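You operate a simulated robot arm through the tools that you are given. There is no shell and no other tool. Be economical: measure what you need, move in short steps, check, and stop when the job is done.

You run a simulated robot arm. Do the job below in one go: nothing can be reset, and whatever is moved stays where it is left.

JOB
Press the loose tyre home on the feed wheel marked 3.
Fine: one stroke, press slider in; then lever up, slider out, the wheel in its nest; other wheels stay. Where these are worked on the way, their far stop is far enough and under half their travel is too little: press slider.

Only the result counts: the job must be done as asked and must still hold three seconds after the hand-in. Knocking over, shifting, dropping, spilling or breaking anything else fails it.

ROBOT AND FRAMES
A 7-joint arm with a two-finger parallel gripper, fixed in place. Base frame: the origin is at the foot of the arm, x ahead of it, y to its left, z up; the work surface is at about z = 0.78. Readings come in m, rad, newtons and seconds.
With the tool pointing down near the work surface it reaches from about 0.22 to 0.68 m from the base axis. Its first joint turns from -1.152 to 1.152 rad. Payload 2.4 kg.
The TCP is the grasp point between the finger pads, 0.03 m short of the fingertips. In the tool frame z runs along the fingers and y along their closing line. The gripper opens to 0.094 m. The fingers are 0.028 m wide and 0.01 m thick; the gripper's body (0.05 by 0.096 m) begins 0.055 m behind the TCP.
Orientation is that of the tool frame in the base frame, as [roll, pitch, yaw] about the fixed x, y, z axes, in that order (R = Rz(yaw) Ry(pitch) Rx(roll)). With the fingers straight down and closing along the base's y, the tool's x points along the base's -x, its y along +y and its z along -z.

CONTROLS
- The arm moves only by the tool send_rows. Its arguments are lists of equal length, an entry for each row: "rotation": the turn, a rotation vector about the tool's x, y, z in units of 6 degrees (1.0 is 6 degrees), a list of three; "travel": the shift along the tool's x, y, z in units of 40 mm (1.0 is 40 mm), a list of three; "fingers": the opening, from 0 (shut) to 1 (fully open). In form: {"rotation": [[wx, wy, wz], ...], "travel": [[dx, dy, dz], ...], "fingers": [fingers, ...]}. A call has 1 to 8 rows; each row shifts and turns the commanded pose from where the row before left it, along the tool's axes as they then stand. A call with a number of a shift or a turn outside -1 to 1 is refused whole. Each row takes 0.2 s and may step no farther than 0.05 m and 0.15 rad from the row before; otherwise, or with a gripper value out of range, the whole call is refused. Where a pose cannot be reached the arm comes as near as it can. A force on the tool above 50 N (or 10 N above the force at the start of the call, whichever is more), or a blocked arm, ends the call early, and 0.2 s more pass. The fingers move at their own pace (about 0.153 m/s each) and stop on an object; they squeeze with about 25 N. The grip force told is the motor's: it shows also when the fingers shut on nothing. Time passes only in rows, and 0.2 s behind the last, so rows that do not move let the fingers close. It gives the time, the measured TCP pose, the force on the tool (base axes), the opening and the grip force at its end, in the units of the frame above (readings bear some noise), with the torque about the TCP (base axes, N m) and any sound that the robot's microphone picked up, and new pictures: "show" is both (left out), scene, wrist or none.
- Cameras (640 x 400 px; columns grow to the right, rows downward): "scene" is fixed at [0.0283, 0.4628, 1.4518]; the picture's right is [-0.84, -0.54, 0.00], its down [-0.26, 0.41, -0.87] and it looks along [0.47, -0.73, -0.49] (base axes); focal length 330 px, centre (320, 200). "wrist" rides on the gripper at [0.076, 0.014, -0.102] in the tool frame; the picture's right is [-0.18, 0.98, 0.00], its down [-0.75, -0.14, -0.64] and it looks along [-0.63, -0.12, 0.77] (tool axes); focal length 243 px, centre (320, 200). There is no depth. A picture from a camera that has moved, and an enlarged one, comes with that camera's place and axes in the base frame and with its lens.
- enlarge(camera, box): a new picture of the part [left, top, right, bottom] of that camera's present view, enlarged. No time passes.
- job_done(): hands the job in; it is judged then, once.

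Work in short steps. Places have to be worked out from the pictures, the camera data and where the tool is seen: move nearer, look again, correct. Check each grasp and each placing, and mend what went wrong. You have 120 turns and 200 pictures in all, those below and enlarged ones among them. Open the gripper and draw the arm clear of the work before you hand the job in, unless the task says otherwise; then end with one line.

The tools are called after "Emit:" by a JSON object that holds its "fn" and its "kwargs". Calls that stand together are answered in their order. send_rows: Moves the arm, as the interface text tells. Its arguments: {"type":"object","properties":{"rotation":{"type":"array","items":{"type":"array","items":{"type":"number"}}},"travel":{"type":"array","items":{"type":"array","items":{"type":"number"}}},"fingers":{"type":"array","items":{"type":"number"}},"show":{"type":"string","enum":["both","scene","wrist","none"]}},"required":["rotation","travel","fingers"]} The other tools are called the same way: enlarge (camera, box) takes an enlarged picture of a part of a camera's view; job_done () hands the job in.

At the start:

```text
time_s: 0.0
ee_pos: [0.3675, -0.3006, 1.1691]
tool_rot: [-3.141, 0.0, -3.141]
force: [-0.2, 0.8, -0.3]
moment: [-0.01, 0.01, -0.01]
gripper_width: 0.0938
grasp_force: 0.1
```

scene: 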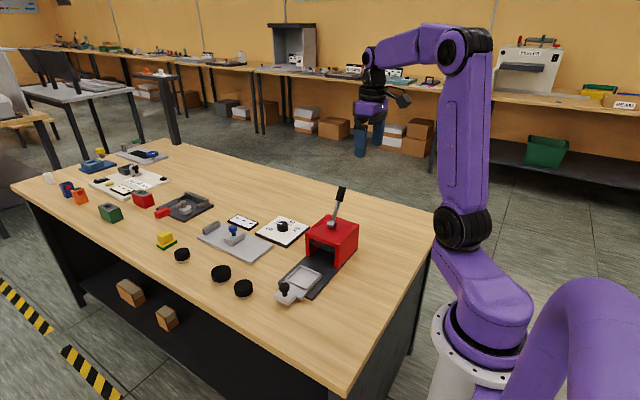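
wrist: 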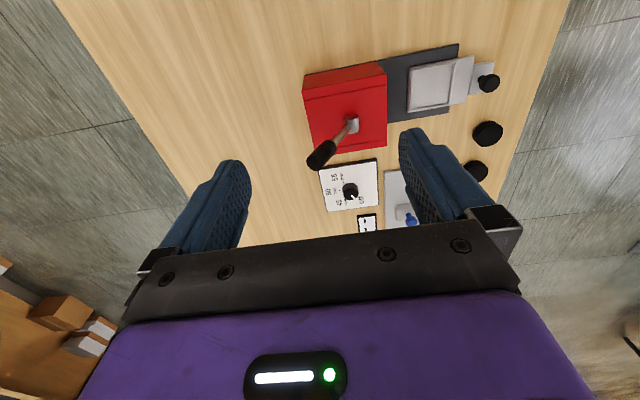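

I'll look closely at the work area first.

Emit:
{"fn": "enlarge", "kwargs": {"camera": "scene", "box": [140, 180, 380, 310]}}

Emit:
{"fn": "enlarge", "kwargs": {"camera": "wrist", "box": [290, 30, 530, 240]}}

```text
2.67 times, centred on (260, 245) of scene
camera zoom: at [0.0283, 0.4628, 1.4518], right [-0.84, -0.54, 0.0], down [-0.26, 0.41, -0.87], along [0.47, -0.73, -0.49], focal length 879 px, centre (480, 80)
```

zoom: 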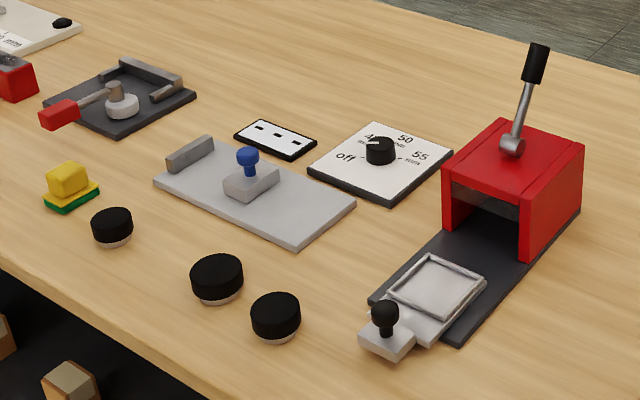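

```text
1.90 times, centred on (410, 135) of wrist
camera zoom: at [0.2923, -0.2858, 1.273], right [0.18, 0.98, 0.0], down [0.75, -0.14, 0.64], along [0.63, -0.12, -0.77], focal length 462 px, centre (149, 324)
```

zoom: 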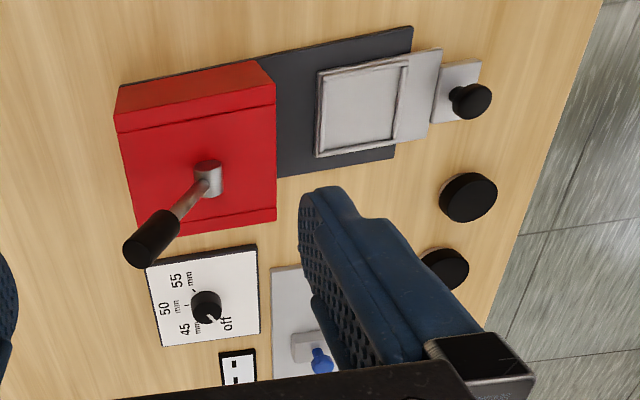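

The wheels sit near (0.575, 0.0), (0.68, 0.0) and (0.84, 0.0). I'll move the wrist camera above them to read the marks.

Emit:
{"fn": "send_rows", "kwargs": {"rotation": [[0, 0, 0], [0, 0, 0], [0, 0, 0], [0, 0, 0], [0, 0, 0], [0, 0, 0], [0, 0, 0], [0, 0, 0]], "travel": [[0, 0.93, 0.3], [0, 0.93, 0.3], [0, 0.93, 0.3], [0, 0.93, 0.3], [0, 0.93, 0.3], [0, 0.93, 0.3], [0, 0.93, 0.3], [0, 0.93, 0.3]], "fingers": [1, 1, 1, 1, 1, 1, 1, 1]}}

```text
time_s: 1.8
ee_pos: [0.366, -0.0017, 1.0728]
tool_rot: [-3.141, 0.0, -3.141]
force: [0.5, 0.0, -0.5]
moment: [0.01, -0.02, 0.03]
gripper_width: 0.0939
grasp_force: 0.0
camera wrist: at [0.2912, 0.0124, 1.1765], right [0.18, 0.98, 0.0], down [0.75, -0.14, 0.64], along [0.63, -0.12, -0.77], focal length 243 px, centre (320, 200)
```

scene: 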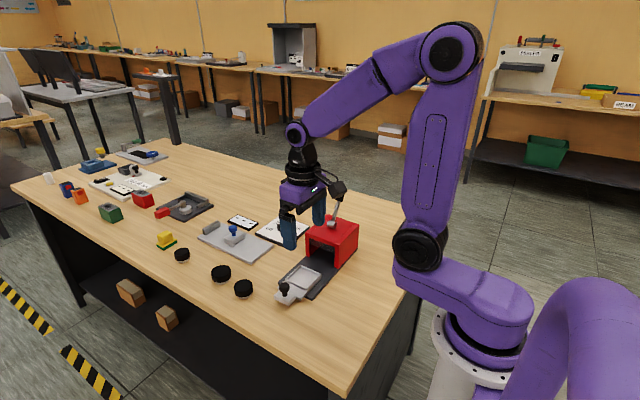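
wrist: 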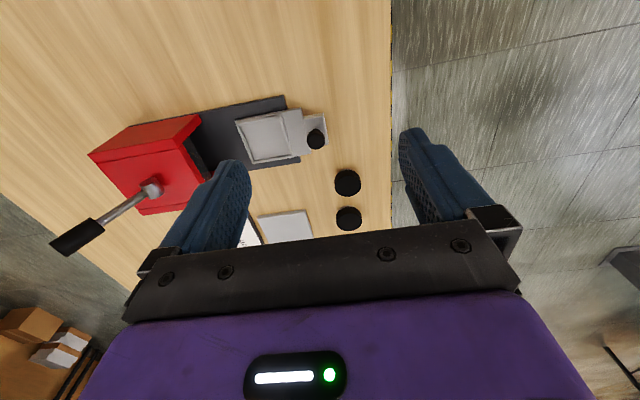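

Both reachable wheels are in view; zooming for marks.

Emit:
{"fn": "enlarge", "kwargs": {"camera": "wrist", "box": [300, 140, 400, 240]}}

Emit:
{"fn": "enlarge", "kwargs": {"camera": "scene", "box": [150, 215, 270, 305]}}

Emit:
{"fn": "enlarge", "kwargs": {"camera": "scene", "box": [30, 130, 200, 235]}}

```text
4.00 times, centred on (350, 190) of wrist
camera zoom: at [0.2912, 0.0124, 1.1765], right [0.18, 0.98, 0.0], down [0.75, -0.14, 0.64], along [0.63, -0.12, -0.77], focal length 970 px, centre (200, 240)
```

zoom: 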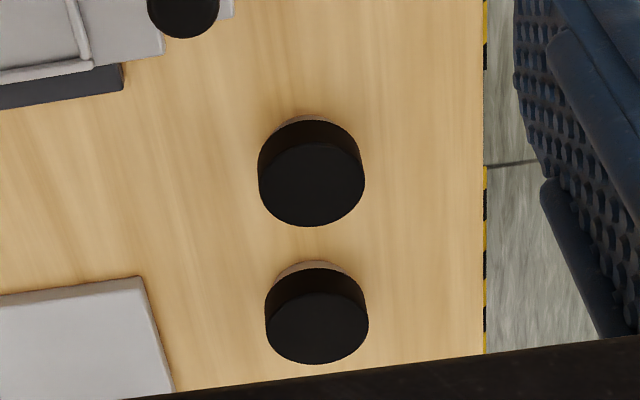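

```text
4.44 times, centred on (210, 260) of scene
camera zoom: at [0.0283, 0.4628, 1.4518], right [-0.84, -0.54, 0.0], down [-0.26, 0.41, -0.87], along [0.47, -0.73, -0.49], focal length 1466 px, centre (809, -67)
```

zoom: 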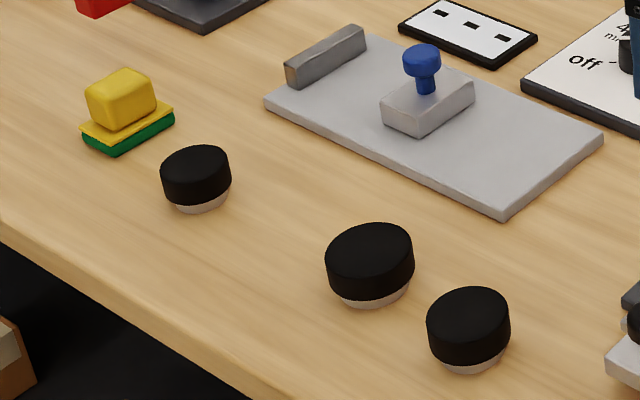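

```text
3.76 times, centred on (115, 182) of scene
camera zoom: at [0.0283, 0.4628, 1.4518], right [-0.84, -0.54, 0.0], down [-0.26, 0.41, -0.87], along [0.47, -0.73, -0.49], focal length 1241 px, centre (1092, 266)
```

zoom: 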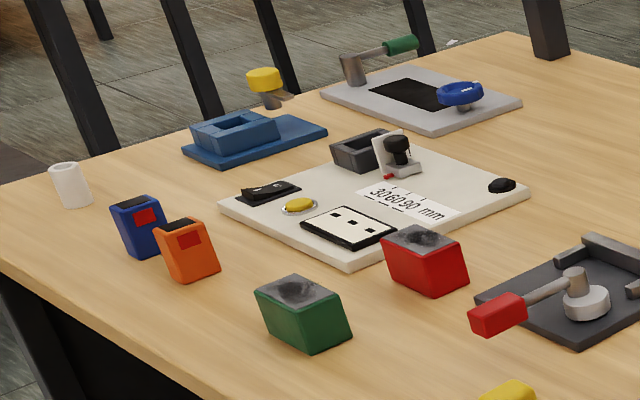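

Emit:
{"fn": "enlarge", "kwargs": {"camera": "scene", "box": [205, 260, 260, 300]}}

Emit:
{"fn": "enlarge", "kwargs": {"camera": "scene", "box": [160, 240, 204, 270]}}

```text
10.00 times, centred on (232, 280) of scene
camera zoom: at [0.0283, 0.4628, 1.4518], right [-0.84, -0.54, 0.0], down [-0.26, 0.41, -0.87], along [0.47, -0.73, -0.49], focal length 3297 px, centre (1195, -600)
```

zoom: 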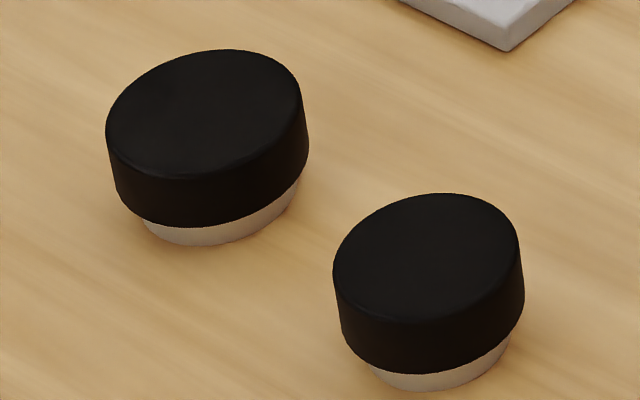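

```text
13.33 times, centred on (182, 255) of scene
camera zoom: at [0.0283, 0.4628, 1.4518], right [-0.84, -0.54, 0.0], down [-0.26, 0.41, -0.87], along [0.47, -0.73, -0.49], focal length 4397 px, centre (2160, -533)
```

zoom: 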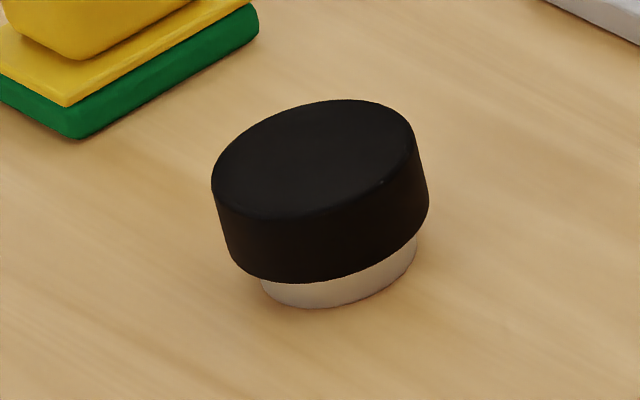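

No mark on the visible sides. I'll turn the wrist 90° and view from the -y side.

Emit:
{"fn": "send_rows", "kwargs": {"rotation": [[0, 0, -1], [0, 0, -1], [0, 0, -1], [0, 0, -1], [0, 0, -1], [0, 0, -1], [0, 0, -1], [0, 0, -1]], "travel": [[-1, 0, 0], [-1, 0, 0], [-1, 0, 0], [-0.5, 0, 0], [0, 0, 0], [0, 0, 0], [0, 0, 0], [0, 0, 0]], "fingers": [1, 1, 1, 1, 1, 1, 1, 1], "show": "none"}}

Emit:
{"fn": "send_rows", "kwargs": {"rotation": [[0, 0, -1], [0, 0, -1], [0, 0, -1], [0, 0, -1], [0, 0, -1], [0, 0, -1], [0, 0, -1], [0, 0, 0]], "travel": [[0, 0, 0], [0, 0, 0], [0, 0, 0], [0, 0, 0], [0, 0, 0], [0, 0, 0], [0, 0, 0], [0, 0, 0]], "fingers": [1, 1, 1, 1, 1, 1, 1, 1]}}

```text
time_s: 3.6
ee_pos: [0.5057, 0.0158, 1.0738]
tool_rot: [3.141, 0.0, -2.302]
force: [0.0, -0.6, -1.2]
moment: [0.03, -0.03, -0.02]
gripper_width: 0.094
grasp_force: 0.0
```

```text
time_s: 5.4
ee_pos: [0.5065, 0.0155, 1.0731]
tool_rot: [-3.142, 0.0, -1.57]
force: [-0.2, 0.2, 1.3]
moment: [0.0, 0.01, 0.0]
gripper_width: 0.0938
grasp_force: 0.1
camera wrist: at [0.4922, -0.06, 1.1771], right [-0.98, 0.18, 0.0], down [0.14, 0.75, 0.64], along [0.12, 0.63, -0.77], focal length 243 px, centre (320, 200)
```

scene: 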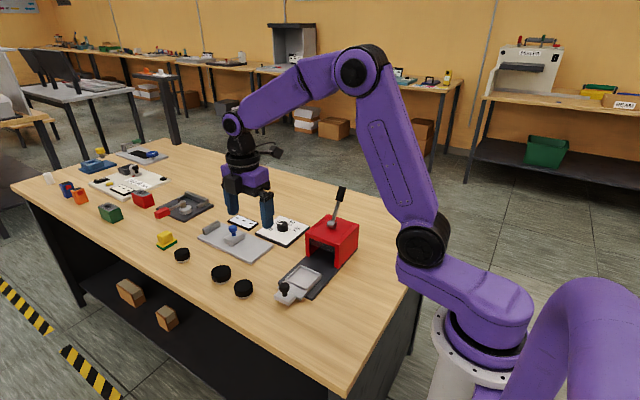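
wrist: 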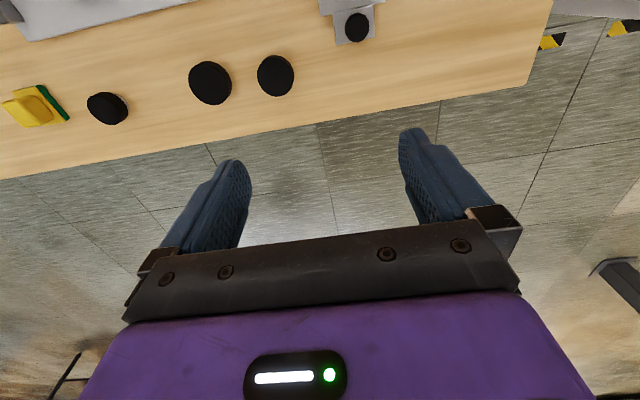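

Now lower and back toward -y for a flatter view of the wheel sides.

Emit:
{"fn": "send_rows", "kwargs": {"rotation": [[0, 0, 0], [0, 0, 0], [0, 0, 0], [0, 0, 0], [0, 0, 0], [0, 0, 0], [0, 0, 0]], "travel": [[0.8, -0.35, 0.45], [0.8, -0.35, 0.45], [0.8, -0.35, 0.45], [0.8, -0.35, 0.45], [0.8, -0.35, 0.45], [0.8, -0.35, 0.45], [0.8, -0.35, 0.45]], "fingers": [1, 1, 1, 1, 1, 1, 1], "show": "wrist"}}

```text
time_s: 7.0
ee_pos: [0.6032, -0.2093, 0.947]
tool_rot: [3.14, 0.0, -1.571]
force: [-0.3, -0.4, 0.7]
moment: [0.01, -0.02, -0.03]
gripper_width: 0.0939
grasp_force: 0.1
camera wrist: at [0.5897, -0.2848, 1.0508], right [-0.98, 0.18, 0.0], down [0.14, 0.75, 0.64], along [0.12, 0.63, -0.77], focal length 243 px, centre (320, 200)
```

wrist: 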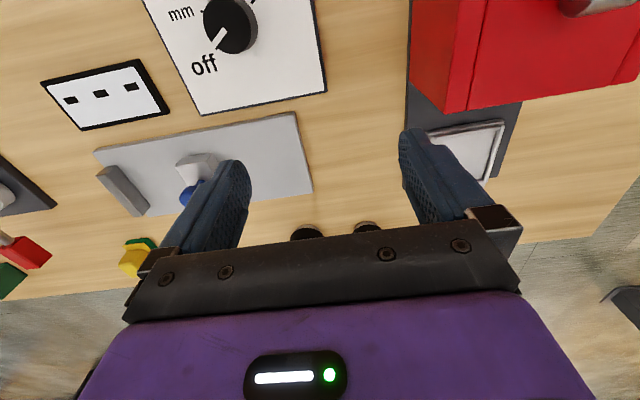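

Gripper body hides them; I'll tilt the tool by 24° so the camera looks flatter.

Emit:
{"fn": "send_rows", "kwargs": {"rotation": [[0, 0, 0], [0, 0, 0], [0, -1, 0], [0, -1, 0], [0, -1, 0], [0, -1, 0]], "travel": [[0.5, 0, 0.45], [0.5, 0, 0.45], [0, 0, 0], [0, 0, 0], [0, 0, 0], [0, 0, 0]], "fingers": [1, 1, 1, 1, 1, 1], "show": "wrist"}}

```text
time_s: 8.4
ee_pos: [0.6044, -0.2487, 0.9116]
tool_rot: [-3.141, 0.42, -1.571]
force: [0.6, 0.4, -0.5]
moment: [0.02, 0.0, 0.01]
gripper_width: 0.0941
grasp_force: 0.0
camera wrist: at [0.5899, -0.3596, 0.975], right [-0.98, 0.17, 0.07], down [0.14, 0.43, 0.89], along [0.12, 0.89, -0.44], focal length 243 px, centre (320, 200)
```

wrist: 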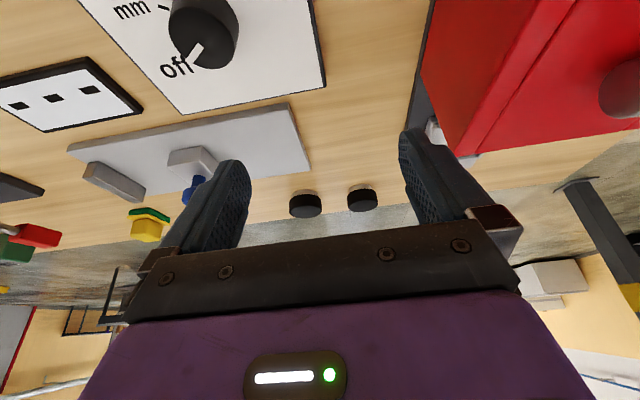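

Emit:
{"fn": "enlarge", "kwargs": {"camera": "wrist", "box": [280, 170, 390, 230]}}

Emit:
{"fn": "enlarge", "kwargs": {"camera": "wrist", "box": [0, 0, 330, 200]}}

```text
5.82 times, centred on (335, 200) of wrist
camera zoom: at [0.5899, -0.3596, 0.975], right [-0.98, 0.17, 0.07], down [0.14, 0.43, 0.89], along [0.12, 0.89, -0.44], focal length 1412 px, centre (233, 200)
```

zoom: 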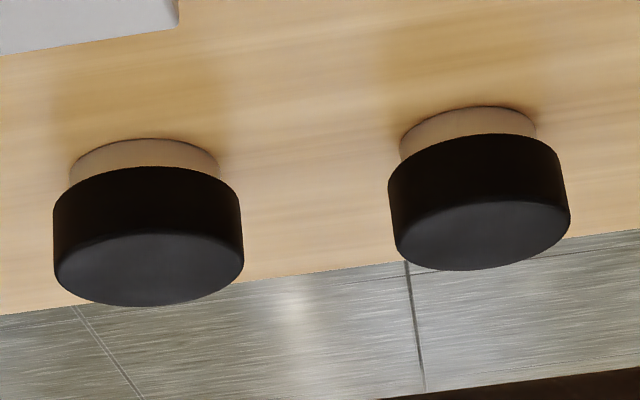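

```text
1.94 times, centred on (165, 100) of wrist
camera zoom: at [0.5899, -0.3596, 0.975], right [-0.98, 0.17, 0.07], down [0.14, 0.43, 0.89], along [0.12, 0.89, -0.44], focal length 470 px, centre (621, 394)
```

zoom: 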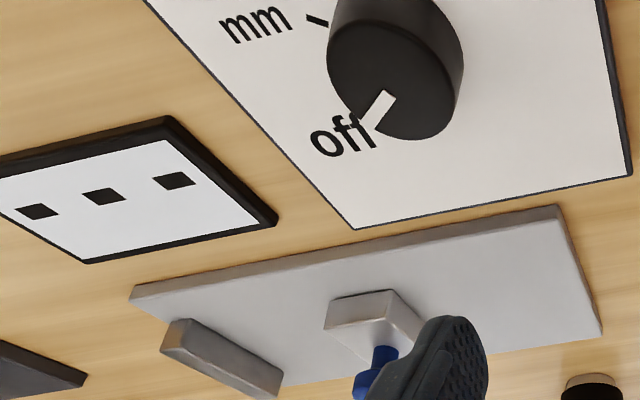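

No marks on the -y sides. The only unseen side is toward +x/+y, so I'll swing the wrist round to look from there.

Emit:
{"fn": "send_rows", "kwargs": {"rotation": [[0, 1, 0], [0, 1, 0], [0, 1, 0], [0, 1, 0], [0, 0, 1], [0, 0, 1], [0, 0, 1], [0, 0, 1]], "travel": [[0, 0, 0], [0, 0, 0], [0, 0, 0], [0, 0, 0], [0, 0, -1], [0, 0, -1], [0, 0, -1], [0, 0, -0.5]], "fingers": [1, 1, 1, 1, 1, 1, 1, 1], "show": "none"}}

Emit:
{"fn": "send_rows", "kwargs": {"rotation": [[0, 0, 1], [0, 0, 1], [0, 0, 1], [0, 0, 1], [0, 0, 1], [0, 0, 1], [0, 0, 1], [0, 0, 1]], "travel": [[0, 0, 0], [0, 0, 0], [0, 0, 0], [0, 0, 0], [0, 0, 0], [0, 0, 0], [0, 0, 0], [0, 0, 0]], "fingers": [1, 1, 1, 1, 1, 1, 1, 1], "show": "none"}}

Emit:
{"fn": "send_rows", "kwargs": {"rotation": [[0, 0, 1], [0, 0, 1], [0, 0, 1], [0, 0, 0], [0, 0, 0], [0, 0, 0], [0, 0, 0], [0, 0, 0]], "travel": [[0, 0, 0], [0, 0, 0], [0, 0, 0], [0, 1, 0], [0, 1, 0], [0, 1, 0], [0, 1, 0], [0, 1, 0]], "fingers": [1, 1, 1, 1, 1, 1, 1, 1], "show": "none"}}

```text
time_s: 10.2
ee_pos: [0.603, -0.2484, 1.0511]
tool_rot: [3.141, 0.001, -1.992]
force: [0.3, 0.4, 0.2]
moment: [0.03, -0.04, 0.02]
gripper_width: 0.0942
grasp_force: 0.1
```

```text
time_s: 12.0
ee_pos: [0.6038, -0.2473, 1.0523]
tool_rot: [-3.14, 0.0, -2.83]
force: [-1.0, 0.2, -0.4]
moment: [-0.03, -0.02, 0.02]
gripper_width: 0.0939
grasp_force: 0.0
```

```text
time_s: 13.8
ee_pos: [0.6038, -0.0481, 1.052]
tool_rot: [-3.141, 0.0, 3.141]
force: [-0.5, -0.7, 0.0]
moment: [-0.02, 0.01, 0.0]
gripper_width: 0.0942
grasp_force: 0.0
```

Now continue turning toward yaw ≈ +60° while moving +y.

Emit:
{"fn": "send_rows", "kwargs": {"rotation": [[0, 0, 1], [0, 0, 1], [0, 0, 1], [0, 0, 1], [0, 0, 1], [0, 0, 1], [0, 0, 1], [0, 0, 1]], "travel": [[0, 1, 0], [0, 1, 0], [0, 1, 0], [0, 1, 0], [0, 0, 0], [0, 0, 0], [0, 0, 0], [0, 0, 0]], "fingers": [1, 1, 1, 1, 1, 1, 1, 1], "show": "none"}}

Emit:
{"fn": "send_rows", "kwargs": {"rotation": [[0, 0, 1], [0, 0, 1], [0, 0, 1], [0, 0, 1], [0, 0, 1], [0, 0, 1], [0, 0, 1], [0, 0, 1]], "travel": [[0, 0, 0], [0, 0, 0], [0, 0, 0], [0, 0, 0], [0, 0, 0], [0, 0, 0], [0, 0, 0], [0, 0, 0]], "fingers": [1, 1, 1, 1, 1, 1, 1, 1], "show": "both"}}

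```text
time_s: 15.6
ee_pos: [0.6289, 0.1091, 1.0512]
tool_rot: [3.14, -0.002, 2.301]
force: [0.2, 0.1, 0.2]
moment: [0.01, 0.0, -0.01]
gripper_width: 0.094
grasp_force: 0.1
```

```text
time_s: 17.4
ee_pos: [0.6296, 0.1089, 1.0518]
tool_rot: [3.141, 0.0, 1.464]
force: [0.5, 0.7, 0.2]
moment: [-0.02, 0.01, 0.0]
gripper_width: 0.0942
grasp_force: 0.1
camera wrist: at [0.6517, 0.183, 1.1552], right [0.96, -0.29, 0.0], down [-0.22, -0.73, 0.64], along [-0.19, -0.61, -0.77], focal length 243 px, centre (320, 200)
```

scene: 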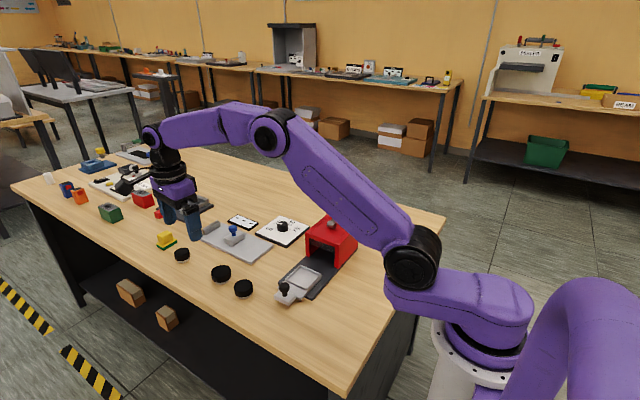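
wrist: 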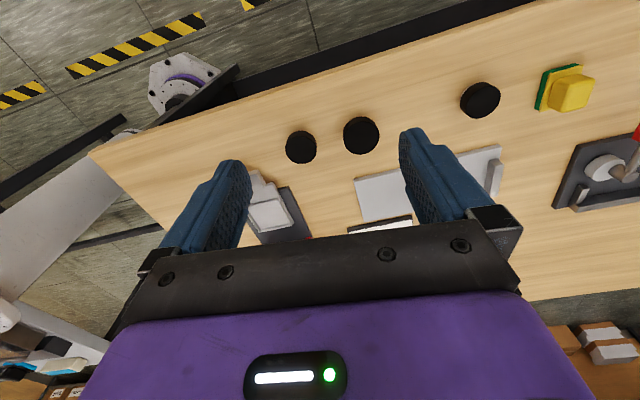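

Emit:
{"fn": "send_rows", "kwargs": {"rotation": [[0, 0, 1], [0, 0, 1], [0, 0, 1], [0, 0, 1], [0, 0, 1], [0, 0, 1], [0, 0, 1], [0, 0, 0]], "travel": [[0, 0, 0], [0, 0, 0], [0, 0, 0], [0, 0, 0], [0, 0, 0], [0, 0, 0], [0.5, 0, 0.8], [0.5, 0, 0.8]], "fingers": [1, 1, 1, 1, 1, 1, 1, 1], "show": "none"}}

Emit:
{"fn": "send_rows", "kwargs": {"rotation": [[0, -1, 0], [0, -1, 0], [0, -1, 0], [0, 0, 0]], "travel": [[0, 0, 0], [0, 0, 0], [0, 0, 0], [0, 0, 0]], "fingers": [1, 1, 1, 1], "show": "wrist"}}

```text
time_s: 19.2
ee_pos: [0.6565, 0.1379, 0.9877]
tool_rot: [3.141, -0.003, 0.732]
force: [-0.2, 0.6, -0.5]
moment: [0.0, 0.01, 0.0]
gripper_width: 0.0942
grasp_force: 0.0
```

```text
time_s: 20.2
ee_pos: [0.6254, 0.1295, 0.9871]
tool_rot: [-3.141, 0.316, 0.734]
force: [0.2, 0.5, 0.5]
moment: [0.02, 0.02, 0.0]
gripper_width: 0.094
grasp_force: 0.1
out of reach, approached as far as the arm can: row 2, 3
camera wrist: at [0.7119, 0.1884, 1.0621], right [0.53, -0.85, 0.06], down [-0.48, -0.24, 0.84], along [-0.7, -0.47, -0.53], focal length 243 px, centre (320, 200)
```

wrist: 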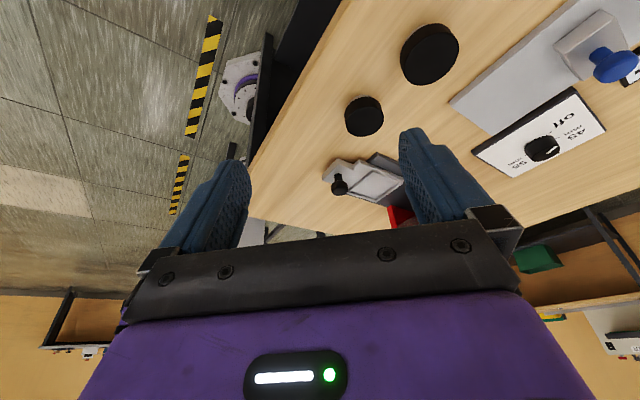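

Emit:
{"fn": "enlarge", "kwargs": {"camera": "wrist", "box": [330, 10, 470, 150]}}

Emit:
{"fn": "enlarge", "kwargs": {"camera": "wrist", "box": [440, 0, 640, 180]}}

```text
2.86 times, centred on (400, 80) of wrist
camera zoom: at [0.7119, 0.1884, 1.0621], right [0.53, -0.85, 0.06], down [-0.48, -0.24, 0.84], along [-0.7, -0.47, -0.53], focal length 693 px, centre (91, 543)
```

zoom: 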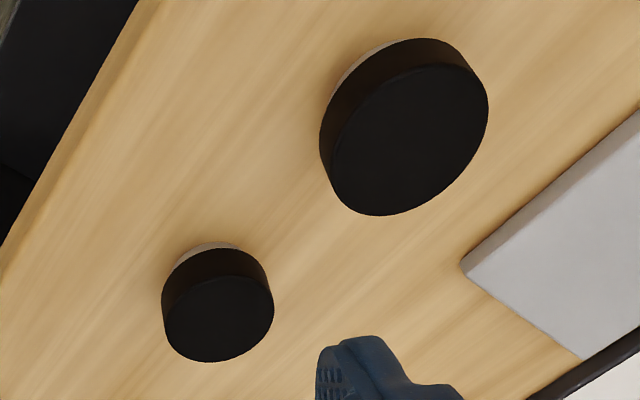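

```text
2.22 times, centred on (540, 90) of wrist
camera zoom: at [0.7119, 0.1884, 1.0621], right [0.53, -0.85, 0.06], down [-0.48, -0.24, 0.84], along [-0.7, -0.47, -0.53], focal length 539 px, centre (-169, 444)
```

zoom: 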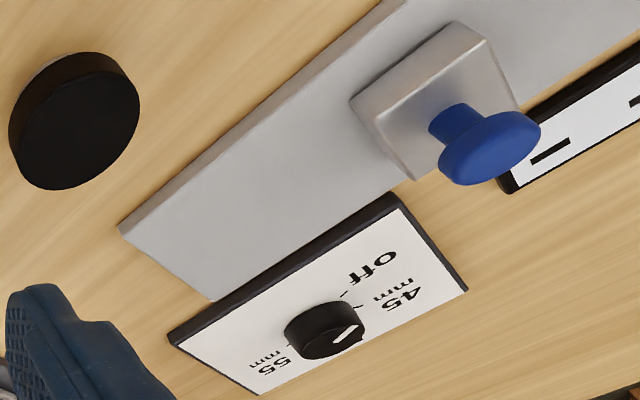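

The sides carry no mark, so it must be underneath. I'll return the wrist to yaw π and lift wheel C (≈0.572, 0.010), the 50 mm-ish one, to show its underside to the scene camera.

Emit:
{"fn": "send_rows", "kwargs": {"rotation": [[0, 1, 0], [0, 1, 0], [0, 1, 0], [0, 0, -1], [0, 0, -1], [0, 0, -1], [0, 0, -1], [0, 0, -1]], "travel": [[0, 0, 0], [0, 0, 0], [0, 0, 0], [0, 0, -0.5], [0, 0, -0.5], [0, 0, 0], [0, 0, 0], [0, 0, 0]], "fingers": [1, 1, 1, 1, 1, 1, 1, 1], "show": "none"}}

Emit:
{"fn": "send_rows", "kwargs": {"rotation": [[0, 0, -1], [0, 0, -1], [0, 0, -1], [0, 0, -1], [0, 0, -1], [0, 0, -1], [0, 0, -1], [0, 0, -1]], "travel": [[0, 0, 0], [0, 0, 0], [0, 0, 0], [0, 0, 0], [0, 0, 0], [0, 0, 0], [0, 0, 0], [0, 0, 0]], "fingers": [1, 1, 1, 1, 1, 1, 1, 1], "show": "none"}}

Emit:
{"fn": "send_rows", "kwargs": {"rotation": [[0, 0, -1], [0, 0, -1], [0, 0, -1], [0, 0, -1], [0, 0, -1], [0, 0, -1], [0, 0, -1], [0, 0, -1]], "travel": [[0, 0, 0], [0, 0, 0], [0, 0, 0], [0, 0, 0], [0, 0, 0], [0, 0, 0], [0, 0, 0], [0, 0, 0]], "fingers": [1, 1, 1, 1, 1, 1, 1, 1], "show": "none"}}

```text
time_s: 22.0
ee_pos: [0.6253, 0.1295, 1.0271]
tool_rot: [3.141, -0.001, 1.261]
force: [0.0, -0.4, 0.3]
moment: [-0.02, 0.02, 0.0]
gripper_width: 0.0938
grasp_force: 0.1
```

```text
time_s: 23.8
ee_pos: [0.6255, 0.129, 1.0283]
tool_rot: [-3.14, -0.001, 2.096]
force: [0.1, 0.2, -0.5]
moment: [0.0, 0.01, 0.01]
gripper_width: 0.0941
grasp_force: 0.0
```

```text
time_s: 25.6
ee_pos: [0.6257, 0.1284, 1.0295]
tool_rot: [3.141, -0.001, 2.934]
force: [0.9, 0.9, 0.9]
moment: [-0.01, 0.01, 0.0]
gripper_width: 0.094
grasp_force: 0.0
```

Emit:
{"fn": "send_rows", "kwargs": {"rotation": [[0, 0, -1], [0, 0, -0.98], [0, 0, 0], [0, 0, 0], [0, 0, 0], [0, 0, 0]], "travel": [[0, 0, 0], [0, 0, 0], [0.335, -0.74, 0.7], [0.335, -0.74, 0.7], [0.335, -0.74, 0.7], [0.335, -0.74, 0.7]], "fingers": [1, 1, 1, 1, 1, 1], "show": "both"}}

```text
time_s: 27.0
ee_pos: [0.5697, 0.0107, 0.917]
tool_rot: [-3.141, 0.0, 3.14]
force: [-0.2, 0.7, -0.2]
moment: [-0.02, 0.01, 0.0]
gripper_width: 0.094
grasp_force: 0.0
camera wrist: at [0.4946, 0.0251, 1.0181], right [0.19, 0.98, 0.0], down [0.75, -0.14, 0.64], along [0.63, -0.12, -0.77], focal length 243 px, centre (320, 200)
```

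scene: 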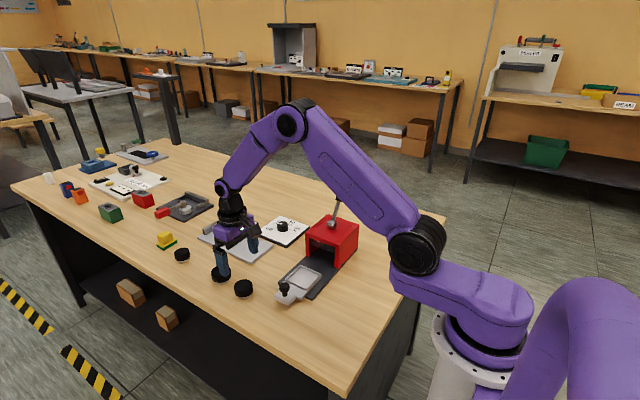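
wrist: 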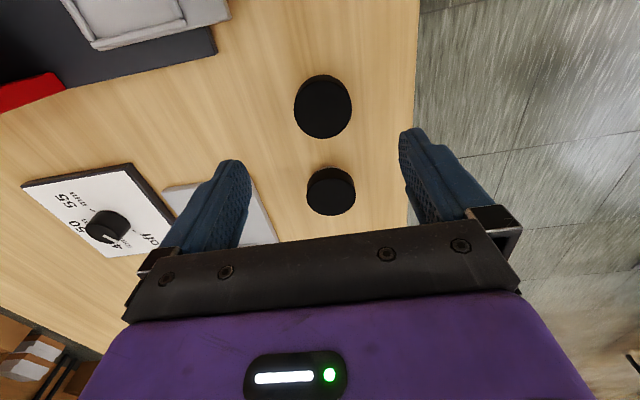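

C is centred between the fingers at about (0.568, 0.012). Descending so the tips are ~8 mm above the table, then close.

Emit:
{"fn": "send_rows", "kwargs": {"rotation": [[0, 0, 0], [0, 0, 0], [0, 0, 0], [0, 0, 0], [0, 0, 0], [0, 0, 0], [0, 0, 0]], "travel": [[0, 0.03, 0.85], [0, 0, 0.85], [0, 0, 0.75], [0, 0, 0], [0, 0, 0], [0, 0, 0], [0, 0, 0]], "fingers": [1, 1, 1, 0.6, 0, 0, 0], "show": "both"}}

```text
time_s: 28.6
ee_pos: [0.5711, 0.0131, 0.8172]
tool_rot: [-3.139, -0.001, 3.14]
force: [0.8, 0.6, -0.1]
moment: [0.01, 0.04, -0.01]
gripper_width: 0.0491
grasp_force: 24.8
camera wrist: at [0.4951, 0.0272, 0.921], right [0.19, 0.98, 0.0], down [0.75, -0.14, 0.64], along [0.63, -0.12, -0.77], focal length 243 px, centre (320, 200)
```

scene: 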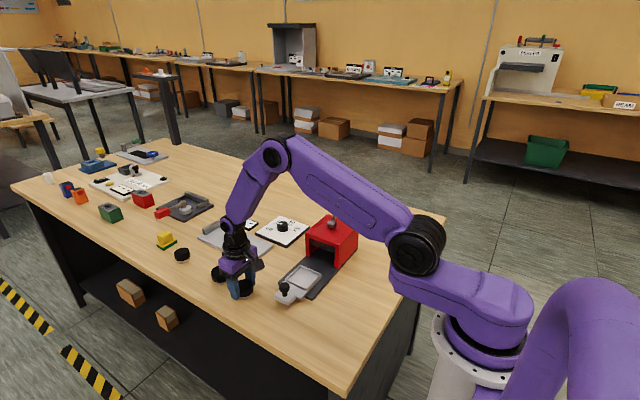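
wrist: 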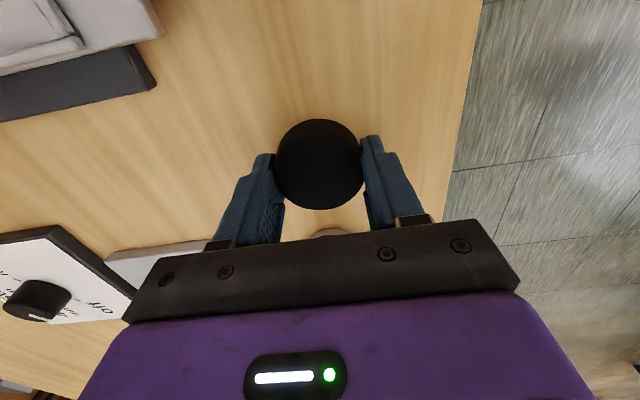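

Gripped at 49 mm width. Lift gently and check it stays together.

Emit:
{"fn": "send_rows", "kwargs": {"rotation": [[0, 0, 0], [0, 0, 0], [0, 0, 0], [0, 0, 0]], "travel": [[0, 0, -0.4], [0, 0, -0.6], [0, 0, -0.8], [0, 0, 0]], "fingers": [0, 0, 0, 0], "show": "none"}}

Emit:
{"fn": "enlarge", "kwargs": {"camera": "scene", "box": [180, 210, 300, 310]}}

```text
time_s: 29.6
ee_pos: [0.5719, 0.0129, 0.8911]
tool_rot: [3.141, 0.0, 3.139]
force: [0.2, 0.0, -1.3]
moment: [-0.03, -0.01, -0.02]
gripper_width: 0.0489
grasp_force: 24.6
```

```text
4.00 times, centred on (240, 260) of scene
camera zoom: at [0.0283, 0.4628, 1.4518], right [-0.84, -0.54, 0.0], down [-0.26, 0.41, -0.87], along [0.47, -0.73, -0.49], focal length 1319 px, centre (640, -40)
```

zoom: 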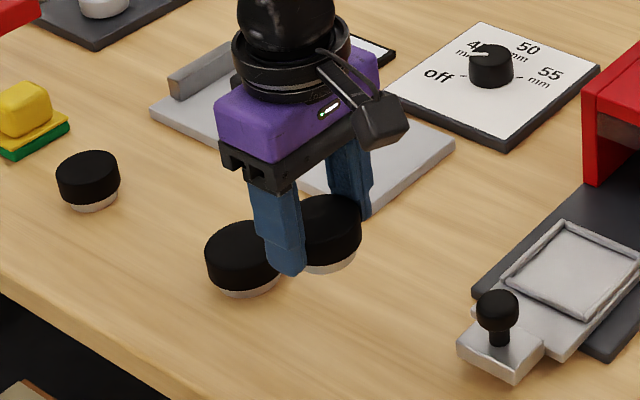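

The whole wheel came up. Raise it and tilt so its underside faces the scene camera.

Emit:
{"fn": "send_rows", "kwargs": {"rotation": [[0, 0, 0], [0, 0, 0], [0, 0, 0], [-1, 0, 0], [-1, 0, 0], [-1, 0, 0], [-1, 0, 0], [-1, 0, 0]], "travel": [[0.5, 0, -1], [0.5, 0, -1], [0.5, 0, -1], [0, 0, -1], [0, 0, -1], [0, 0, -1], [0, 0, 0], [0, 0, 0]], "fingers": [0, 0, 0, 0, 0, 0, 0, 0], "show": "none"}}

Emit:
{"fn": "send_rows", "kwargs": {"rotation": [[-1, 0, 0], [-1, 0, 0], [-1, 0, 0], [-1, 0, 0], [-1, 0, 0], [-1, 0, 0], [-1, 0, 0]], "travel": [[0, 0, 0], [0, 0, 0], [0, 0, 0], [0, 0, 0], [0, 0, 0], [0, 0, 0], [0, 0, 0]], "fingers": [0, 0, 0, 0, 0, 0, 0], "show": "scene"}}

```text
time_s: 31.4
ee_pos: [0.5115, -0.0012, 1.1296]
tool_rot: [2.616, -0.001, 3.139]
force: [0.7, -0.1, -1.5]
moment: [0.02, 0.0, 0.02]
gripper_width: 0.0489
grasp_force: 25.2
```

```text
time_s: 33.0
ee_pos: [0.5106, -0.0009, 1.1289]
tool_rot: [1.883, 0.001, 3.139]
force: [0.0, 0.4, -0.8]
moment: [-0.02, -0.01, 0.01]
gripper_width: 0.0488
grasp_force: 24.4
```

scene: 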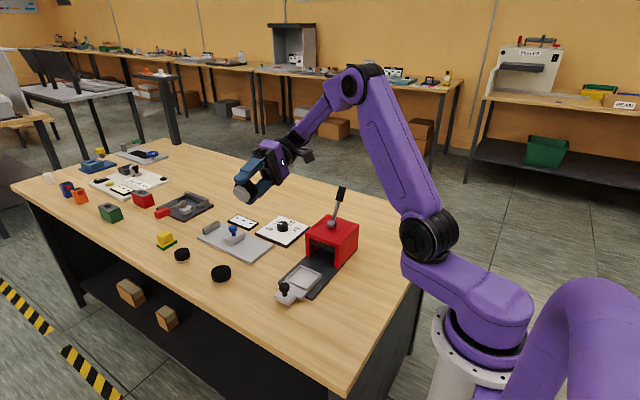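

Emit:
{"fn": "enlarge", "kwargs": {"camera": "scene", "box": [220, 165, 276, 210]}}

```text
8.89 times, centred on (248, 188) of scene
camera zoom: at [0.0283, 0.4628, 1.4518], right [-0.84, -0.54, 0.0], down [-0.26, 0.41, -0.87], along [0.47, -0.73, -0.49], focal length 2931 px, centre (960, 311)
```

zoom: 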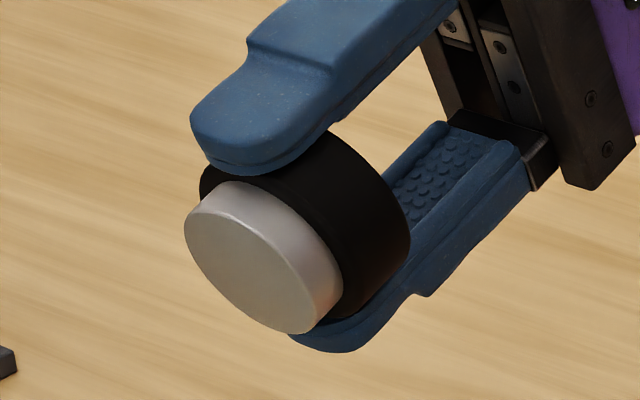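

Emit:
{"fn": "enlarge", "kwargs": {"camera": "scene", "box": [234, 180, 254, 196]}}

Emit:
{"fn": "send_rows", "kwargs": {"rotation": [[-1, 0, 0], [-1, 0, 0], [-1, 0, 0], [-1, -1, 0], [0, -1, 0], [0, -1, 0], [0, -1, 0], [0, -1, 0]], "travel": [[0, 0, 0], [0, 0, 0], [0, 0, 0], [0, 0, 0], [0, 0, 0], [0, 0, 0], [0, 0, 0], [0, 0, 0]], "fingers": [0, 0, 0, 0, 0, 0, 0, 0], "show": "scene"}}

```text
16.00 times, centred on (244, 188) of scene
camera zoom: at [0.0283, 0.4628, 1.4518], right [-0.84, -0.54, 0.0], down [-0.26, 0.41, -0.87], along [0.47, -0.73, -0.49], focal length 5276 px, centre (1536, 392)
```

zoom: 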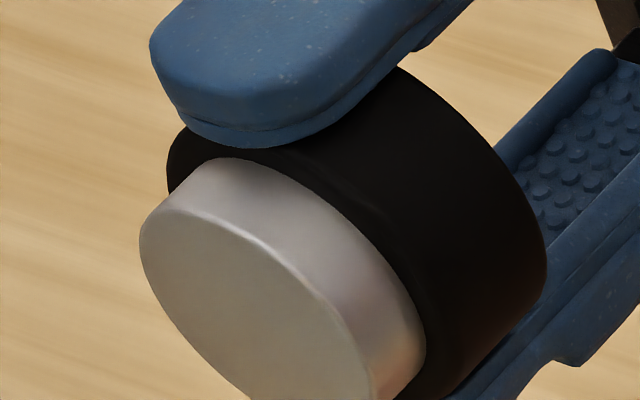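

```text
time_s: 34.8
ee_pos: [0.5115, -0.0002, 1.1282]
tool_rot: [1.478, -0.048, 2.617]
force: [0.1, -0.3, -0.7]
moment: [-0.04, 0.02, 0.0]
gripper_width: 0.0487
grasp_force: 25.1
```

scene: 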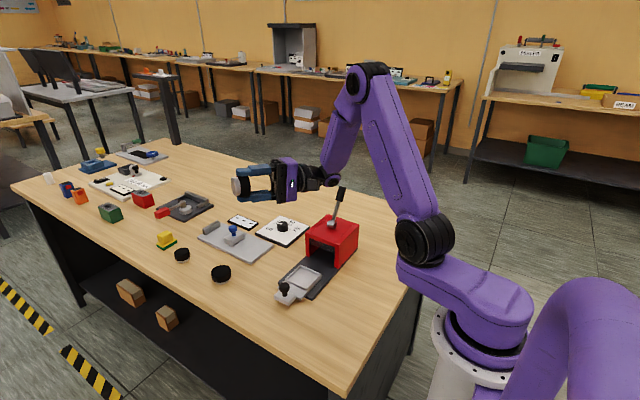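

Emit:
{"fn": "send_rows", "kwargs": {"rotation": [[0, 1, 0], [0, 1, 0], [0, 1, 0], [0, 1, 0], [0, 1, 0], [0, 1, 0], [0, 1, 0], [0, 1, 0]], "travel": [[0, 0, 0], [0, 0, 0], [0, 0, 0], [0, 0, 0], [0, 0, 0], [0, 0, 0], [0, 0, 0], [0, 0, 0]], "fingers": [0, 0, 0, 0, 0, 0, 0, 0], "show": "scene"}}

Emit:
{"fn": "enlarge", "kwargs": {"camera": "scene", "box": [225, 170, 265, 205]}}

```text
time_s: 36.6
ee_pos: [0.5149, 0.0018, 1.1285]
tool_rot: [1.474, 0.033, -2.849]
force: [-0.1, 13.4, -2.3]
moment: [0.06, -0.02, 0.3]
gripper_width: 0.049
grasp_force: 25.1
out of reach, approached as far as the arm can: row 8
```

scene: 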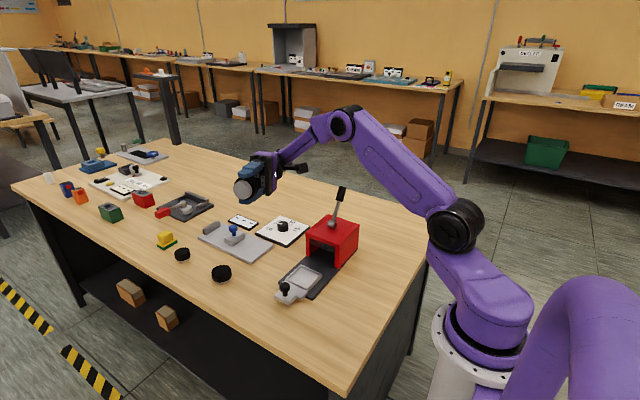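

```text
11.43 times, centred on (245, 188) of scene
camera zoom: at [0.0286, 0.4643, 1.4513], right [-0.84, -0.54, 0.0], down [-0.26, 0.41, -0.87], along [0.47, -0.73, -0.49], focal length 3768 px, centre (1177, 343)
```

zoom: 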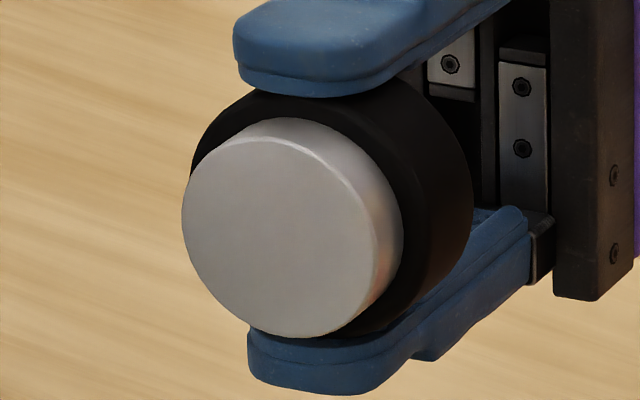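

Underside is blank, and the last row ran into a limit (13 N), so I back off, then spin the wheel about the tool axis to inspect the rest of its rim.

Emit:
{"fn": "send_rows", "kwargs": {"rotation": [[0, -1, 0], [0, -1, 0], [0, 0, 1], [0, 0, 1], [0, 0, 1], [0, 0, 1], [0, 0, 1], [0, 0, 1]], "travel": [[0, 0, 0], [0, 0, 0], [0, 0, 0], [0, 0, 0], [0, 0, 0], [0, 0, 0], [0, 0, 0], [0, 0, 0]], "fingers": [0, 0, 0, 0, 0, 0, 0, 0], "show": "scene"}}

Emit:
{"fn": "enlarge", "kwargs": {"camera": "scene", "box": [225, 170, 265, 205]}}

Emit:
{"fn": "enlarge", "kwargs": {"camera": "scene", "box": [206, 260, 236, 285]}}

```text
time_s: 38.4
ee_pos: [0.5129, -0.0024, 1.1282]
tool_rot: [1.446, -0.61, -2.965]
force: [0.4, 0.1, -0.8]
moment: [-0.02, -0.01, -0.01]
gripper_width: 0.0488
grasp_force: 25.1
```

scene: 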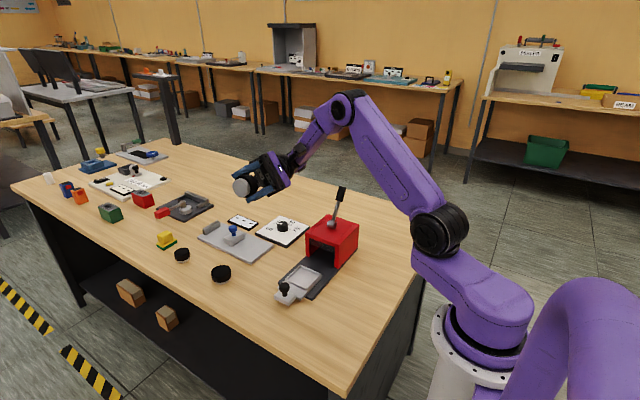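

```text
11.43 times, centred on (245, 188) of scene
camera zoom: at [0.0283, 0.4628, 1.4518], right [-0.84, -0.54, 0.0], down [-0.26, 0.41, -0.87], along [0.47, -0.73, -0.49], focal length 3768 px, centre (1177, 343)
```

zoom: 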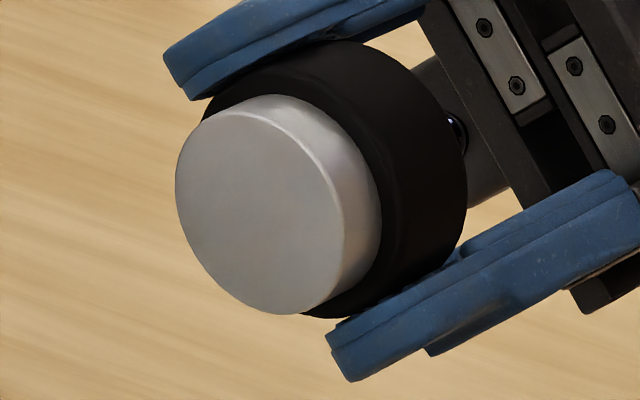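

```text
16.00 times, centred on (221, 272) of scene
camera zoom: at [0.0283, 0.4628, 1.4518], right [-0.84, -0.54, 0.0], down [-0.26, 0.41, -0.87], along [0.47, -0.73, -0.49], focal length 5276 px, centre (1904, -960)
```

zoom: 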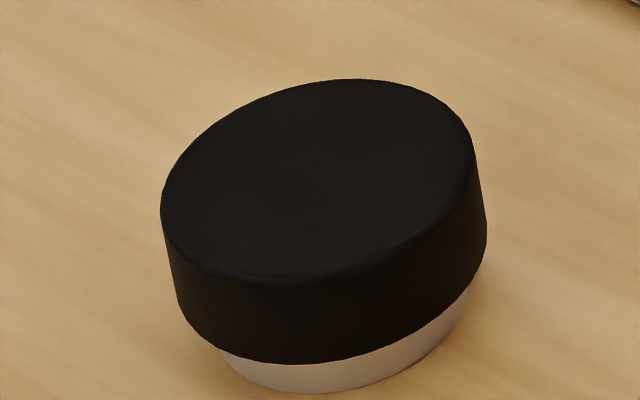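

Emit:
{"fn": "send_rows", "kwargs": {"rotation": [[0, 0, -1], [0, 0, -1], [0, 0, -1], [0, 0, -1], [0, 0, -1], [0, 0, -1], [0, 0, -1], [0, 0, -1]], "travel": [[0, 0, 0], [0, 0, 0], [0, 0, 0], [0, 0, 0], [0, 0, 0], [0, 0, 0], [0, 0, 0], [0, 0, 0]], "fingers": [0, 0, 0, 0, 0, 0, 0, 0], "show": "none"}}

Emit:
{"fn": "send_rows", "kwargs": {"rotation": [[0, 0, -1], [0, 0, -1], [0, 0, -1], [0, 0, -1], [0, 0, -1], [0, 0, -1], [0, 0, -1], [0, 0, -1]], "travel": [[0, 0, 0], [0, 0, 0], [0, 0, 0], [0, 0, 0], [0, 0, 0], [0, 0, 0], [0, 0, 0], [0, 0, 0]], "fingers": [0, 0, 0, 0, 0, 0, 0, 0], "show": "none"}}

Emit:
{"fn": "enlarge", "kwargs": {"camera": "scene", "box": [220, 165, 270, 210]}}

```text
time_s: 40.2
ee_pos: [0.5133, -0.0013, 1.1279]
tool_rot: [1.464, 0.228, -3.061]
force: [-0.1, -0.1, -1.0]
moment: [-0.04, 0.0, -0.01]
gripper_width: 0.049
grasp_force: 25.2
```

```text
time_s: 42.0
ee_pos: [0.5145, -0.0029, 1.1281]
tool_rot: [1.36, 1.055, 3.062]
force: [0.8, -0.2, -1.7]
moment: [-0.05, -0.02, 0.01]
gripper_width: 0.0489
grasp_force: 24.6
```

```text
8.89 times, centred on (245, 188) of scene
camera zoom: at [0.0283, 0.4628, 1.4518], right [-0.84, -0.54, 0.0], down [-0.26, 0.41, -0.87], along [0.47, -0.73, -0.49], focal length 2931 px, centre (987, 311)
```

zoom: 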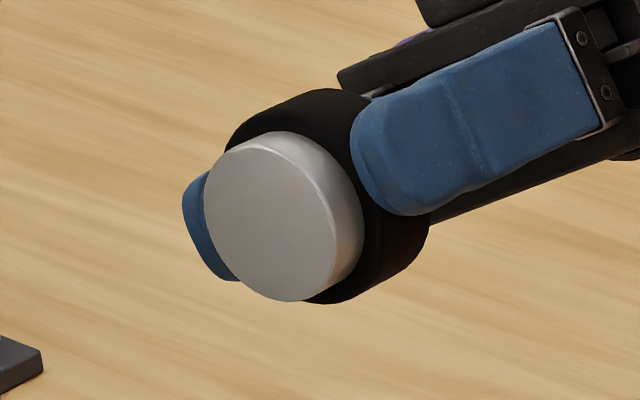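

C is blank everywhere, so it isn't marked. I'll reverse the rotations and set it back exactly where it stood.

Emit:
{"fn": "send_rows", "kwargs": {"rotation": [[0, 0, 1], [0, 0, 1], [0, 0, 1], [0, 0, 1], [0, 0, 1], [0, 0, 1], [0, 0, 1], [0, 0, 1]], "travel": [[0, 0, 0], [0, 0, 0], [0, 0, 0], [0, 0, 0], [0, 0, 0], [0, 0, 0], [0, 0, 0], [0, 0, 0]], "fingers": [0, 0, 0, 0, 0, 0, 0, 0], "show": "none"}}

Emit:
{"fn": "send_rows", "kwargs": {"rotation": [[0, 0, 1], [0, 0, 1], [0, -1, 0], [0, -1, 0], [1, 1, 0], [1, 0, 0], [1, 0, 0], [1, 0, 0]], "travel": [[0, 0, 0], [0, 0, 0], [0, 0, 0], [0, 0, 0], [0, 0, 0], [0, 0, 0], [0, 0, 0], [0, 0, 0]], "fingers": [0, 0, 0, 0, 0, 0, 0, 0], "show": "none"}}

Emit:
{"fn": "send_rows", "kwargs": {"rotation": [[1, 0, 0], [1, 0, 0], [1, 0, 0], [1, 0, 0], [1, 0, 0], [1, 0, 0], [1, 0, 0], [1, 0, 0]], "travel": [[0, 0, 0], [0, 0, 0], [0, 0, 0], [0, 0, 0], [0, 0, 0], [0, 0, 0], [0, 0, 0], [0, 0, 0]], "fingers": [0, 0, 0, 0, 0, 0, 0, 0], "show": "none"}}

```text
time_s: 43.8
ee_pos: [0.5134, -0.0026, 1.1282]
tool_rot: [1.464, 0.223, -3.06]
force: [-0.5, 0.0, -1.2]
moment: [-0.03, 0.0, -0.02]
gripper_width: 0.049
grasp_force: 25.0
```

```text
time_s: 45.6
ee_pos: [0.5136, -0.0031, 1.1273]
tool_rot: [1.886, 0.0, 3.141]
force: [0.2, -0.1, -0.5]
moment: [-0.05, 0.01, 0.0]
gripper_width: 0.0486
grasp_force: 25.3
```

```text
time_s: 47.4
ee_pos: [0.514, -0.0021, 1.1289]
tool_rot: [2.723, -0.002, 3.14]
force: [0.3, 0.2, -1.9]
moment: [-0.07, -0.02, 0.01]
gripper_width: 0.0486
grasp_force: 24.3
```

Emit:
{"fn": "send_rows", "kwargs": {"rotation": [[1, 0, 0], [1, 0, 0], [1, 0, 0], [1, 0, 0], [0, 0, 0], [0, 0, 0], [0, 0, 0], [0, 0, 0]], "travel": [[0, 0, 0], [0, 0, 0], [0, 0, 0], [0, 0, 0], [-0.36, 0.095, 0.9], [-0.36, 0.095, 0.9], [-0.36, 0.095, 0.9], [-0.36, 0.095, 0.9]], "fingers": [0, 0, 0, 0, 0, 0, 0, 0], "show": "none"}}

```text
time_s: 49.2
ee_pos: [0.5731, 0.013, 0.9848]
tool_rot: [-3.14, -0.001, 3.14]
force: [-0.5, 0.1, -1.0]
moment: [-0.01, -0.02, 0.0]
gripper_width: 0.0489
grasp_force: 25.3
```

Emit:
{"fn": "send_rows", "kwargs": {"rotation": [[0, 0, 0], [0, 0, 0], [0, 0, 0], [0, 0, 0], [0, 0, 0], [0, 0, 0], [0, 0, 0]], "travel": [[0.02, 0, 1], [0.02, 0, 1], [0, 0, 0.8], [0, 0, 0.7], [0, 0, 0.35], [0, 0, 0.28], [0, 0, 0]], "fingers": [0, 0, 0, 0, 0, 0, 0], "show": "scene"}}

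```text
time_s: 50.8
ee_pos: [0.5704, 0.0126, 0.8195]
tool_rot: [-3.141, 0.001, 3.14]
force: [0.1, -0.7, -0.8]
moment: [0.01, 0.01, 0.02]
gripper_width: 0.0488
grasp_force: 25.2
```

scene: 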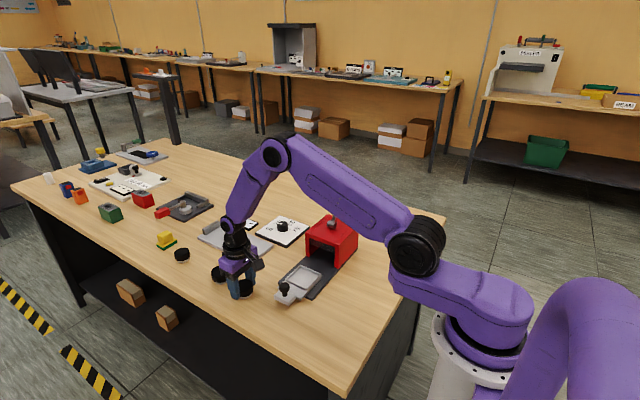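

Emit:
{"fn": "send_rows", "kwargs": {"rotation": [[0, 0, 0], [0, 0, 0], [0, 0, 0], [0, 0, 0], [0, 0, 0], [0, 0, 0], [0, 0, 0], [0, 0, 0]], "travel": [[0, 0, 0.05], [0, 0, 0], [0, 0, 0], [0, 0, 0], [0, 0, 0], [0, 0, -1], [0, 0, -1], [0, 0, -1]], "fingers": [0, 0, 0.8, 1, 1, 1, 1, 1], "show": "both"}}

```text
time_s: 52.6
ee_pos: [0.5698, 0.013, 0.9374]
tool_rot: [-3.141, -0.002, 3.14]
force: [-0.2, -0.4, -0.3]
moment: [0.01, -0.02, -0.01]
gripper_width: 0.0941
grasp_force: 0.1
camera wrist: at [0.4944, 0.0278, 1.0404], right [0.19, 0.98, 0.0], down [0.75, -0.14, 0.64], along [0.63, -0.12, -0.77], focal length 243 px, centre (320, 200)
```

scene: 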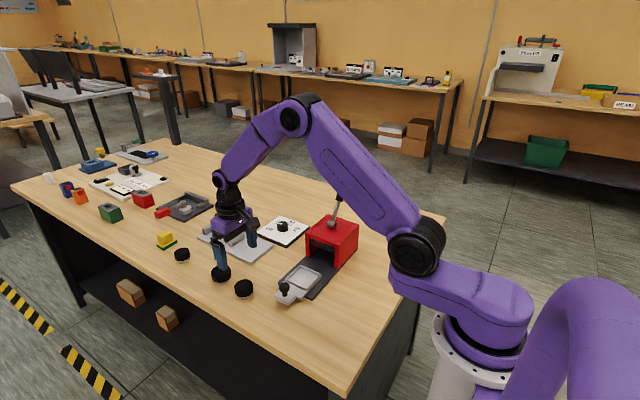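
wrist: 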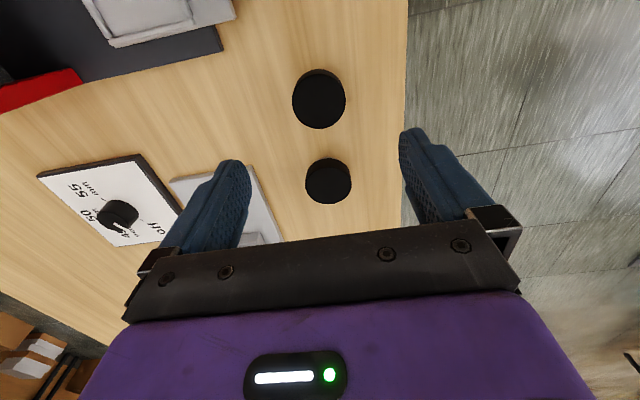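

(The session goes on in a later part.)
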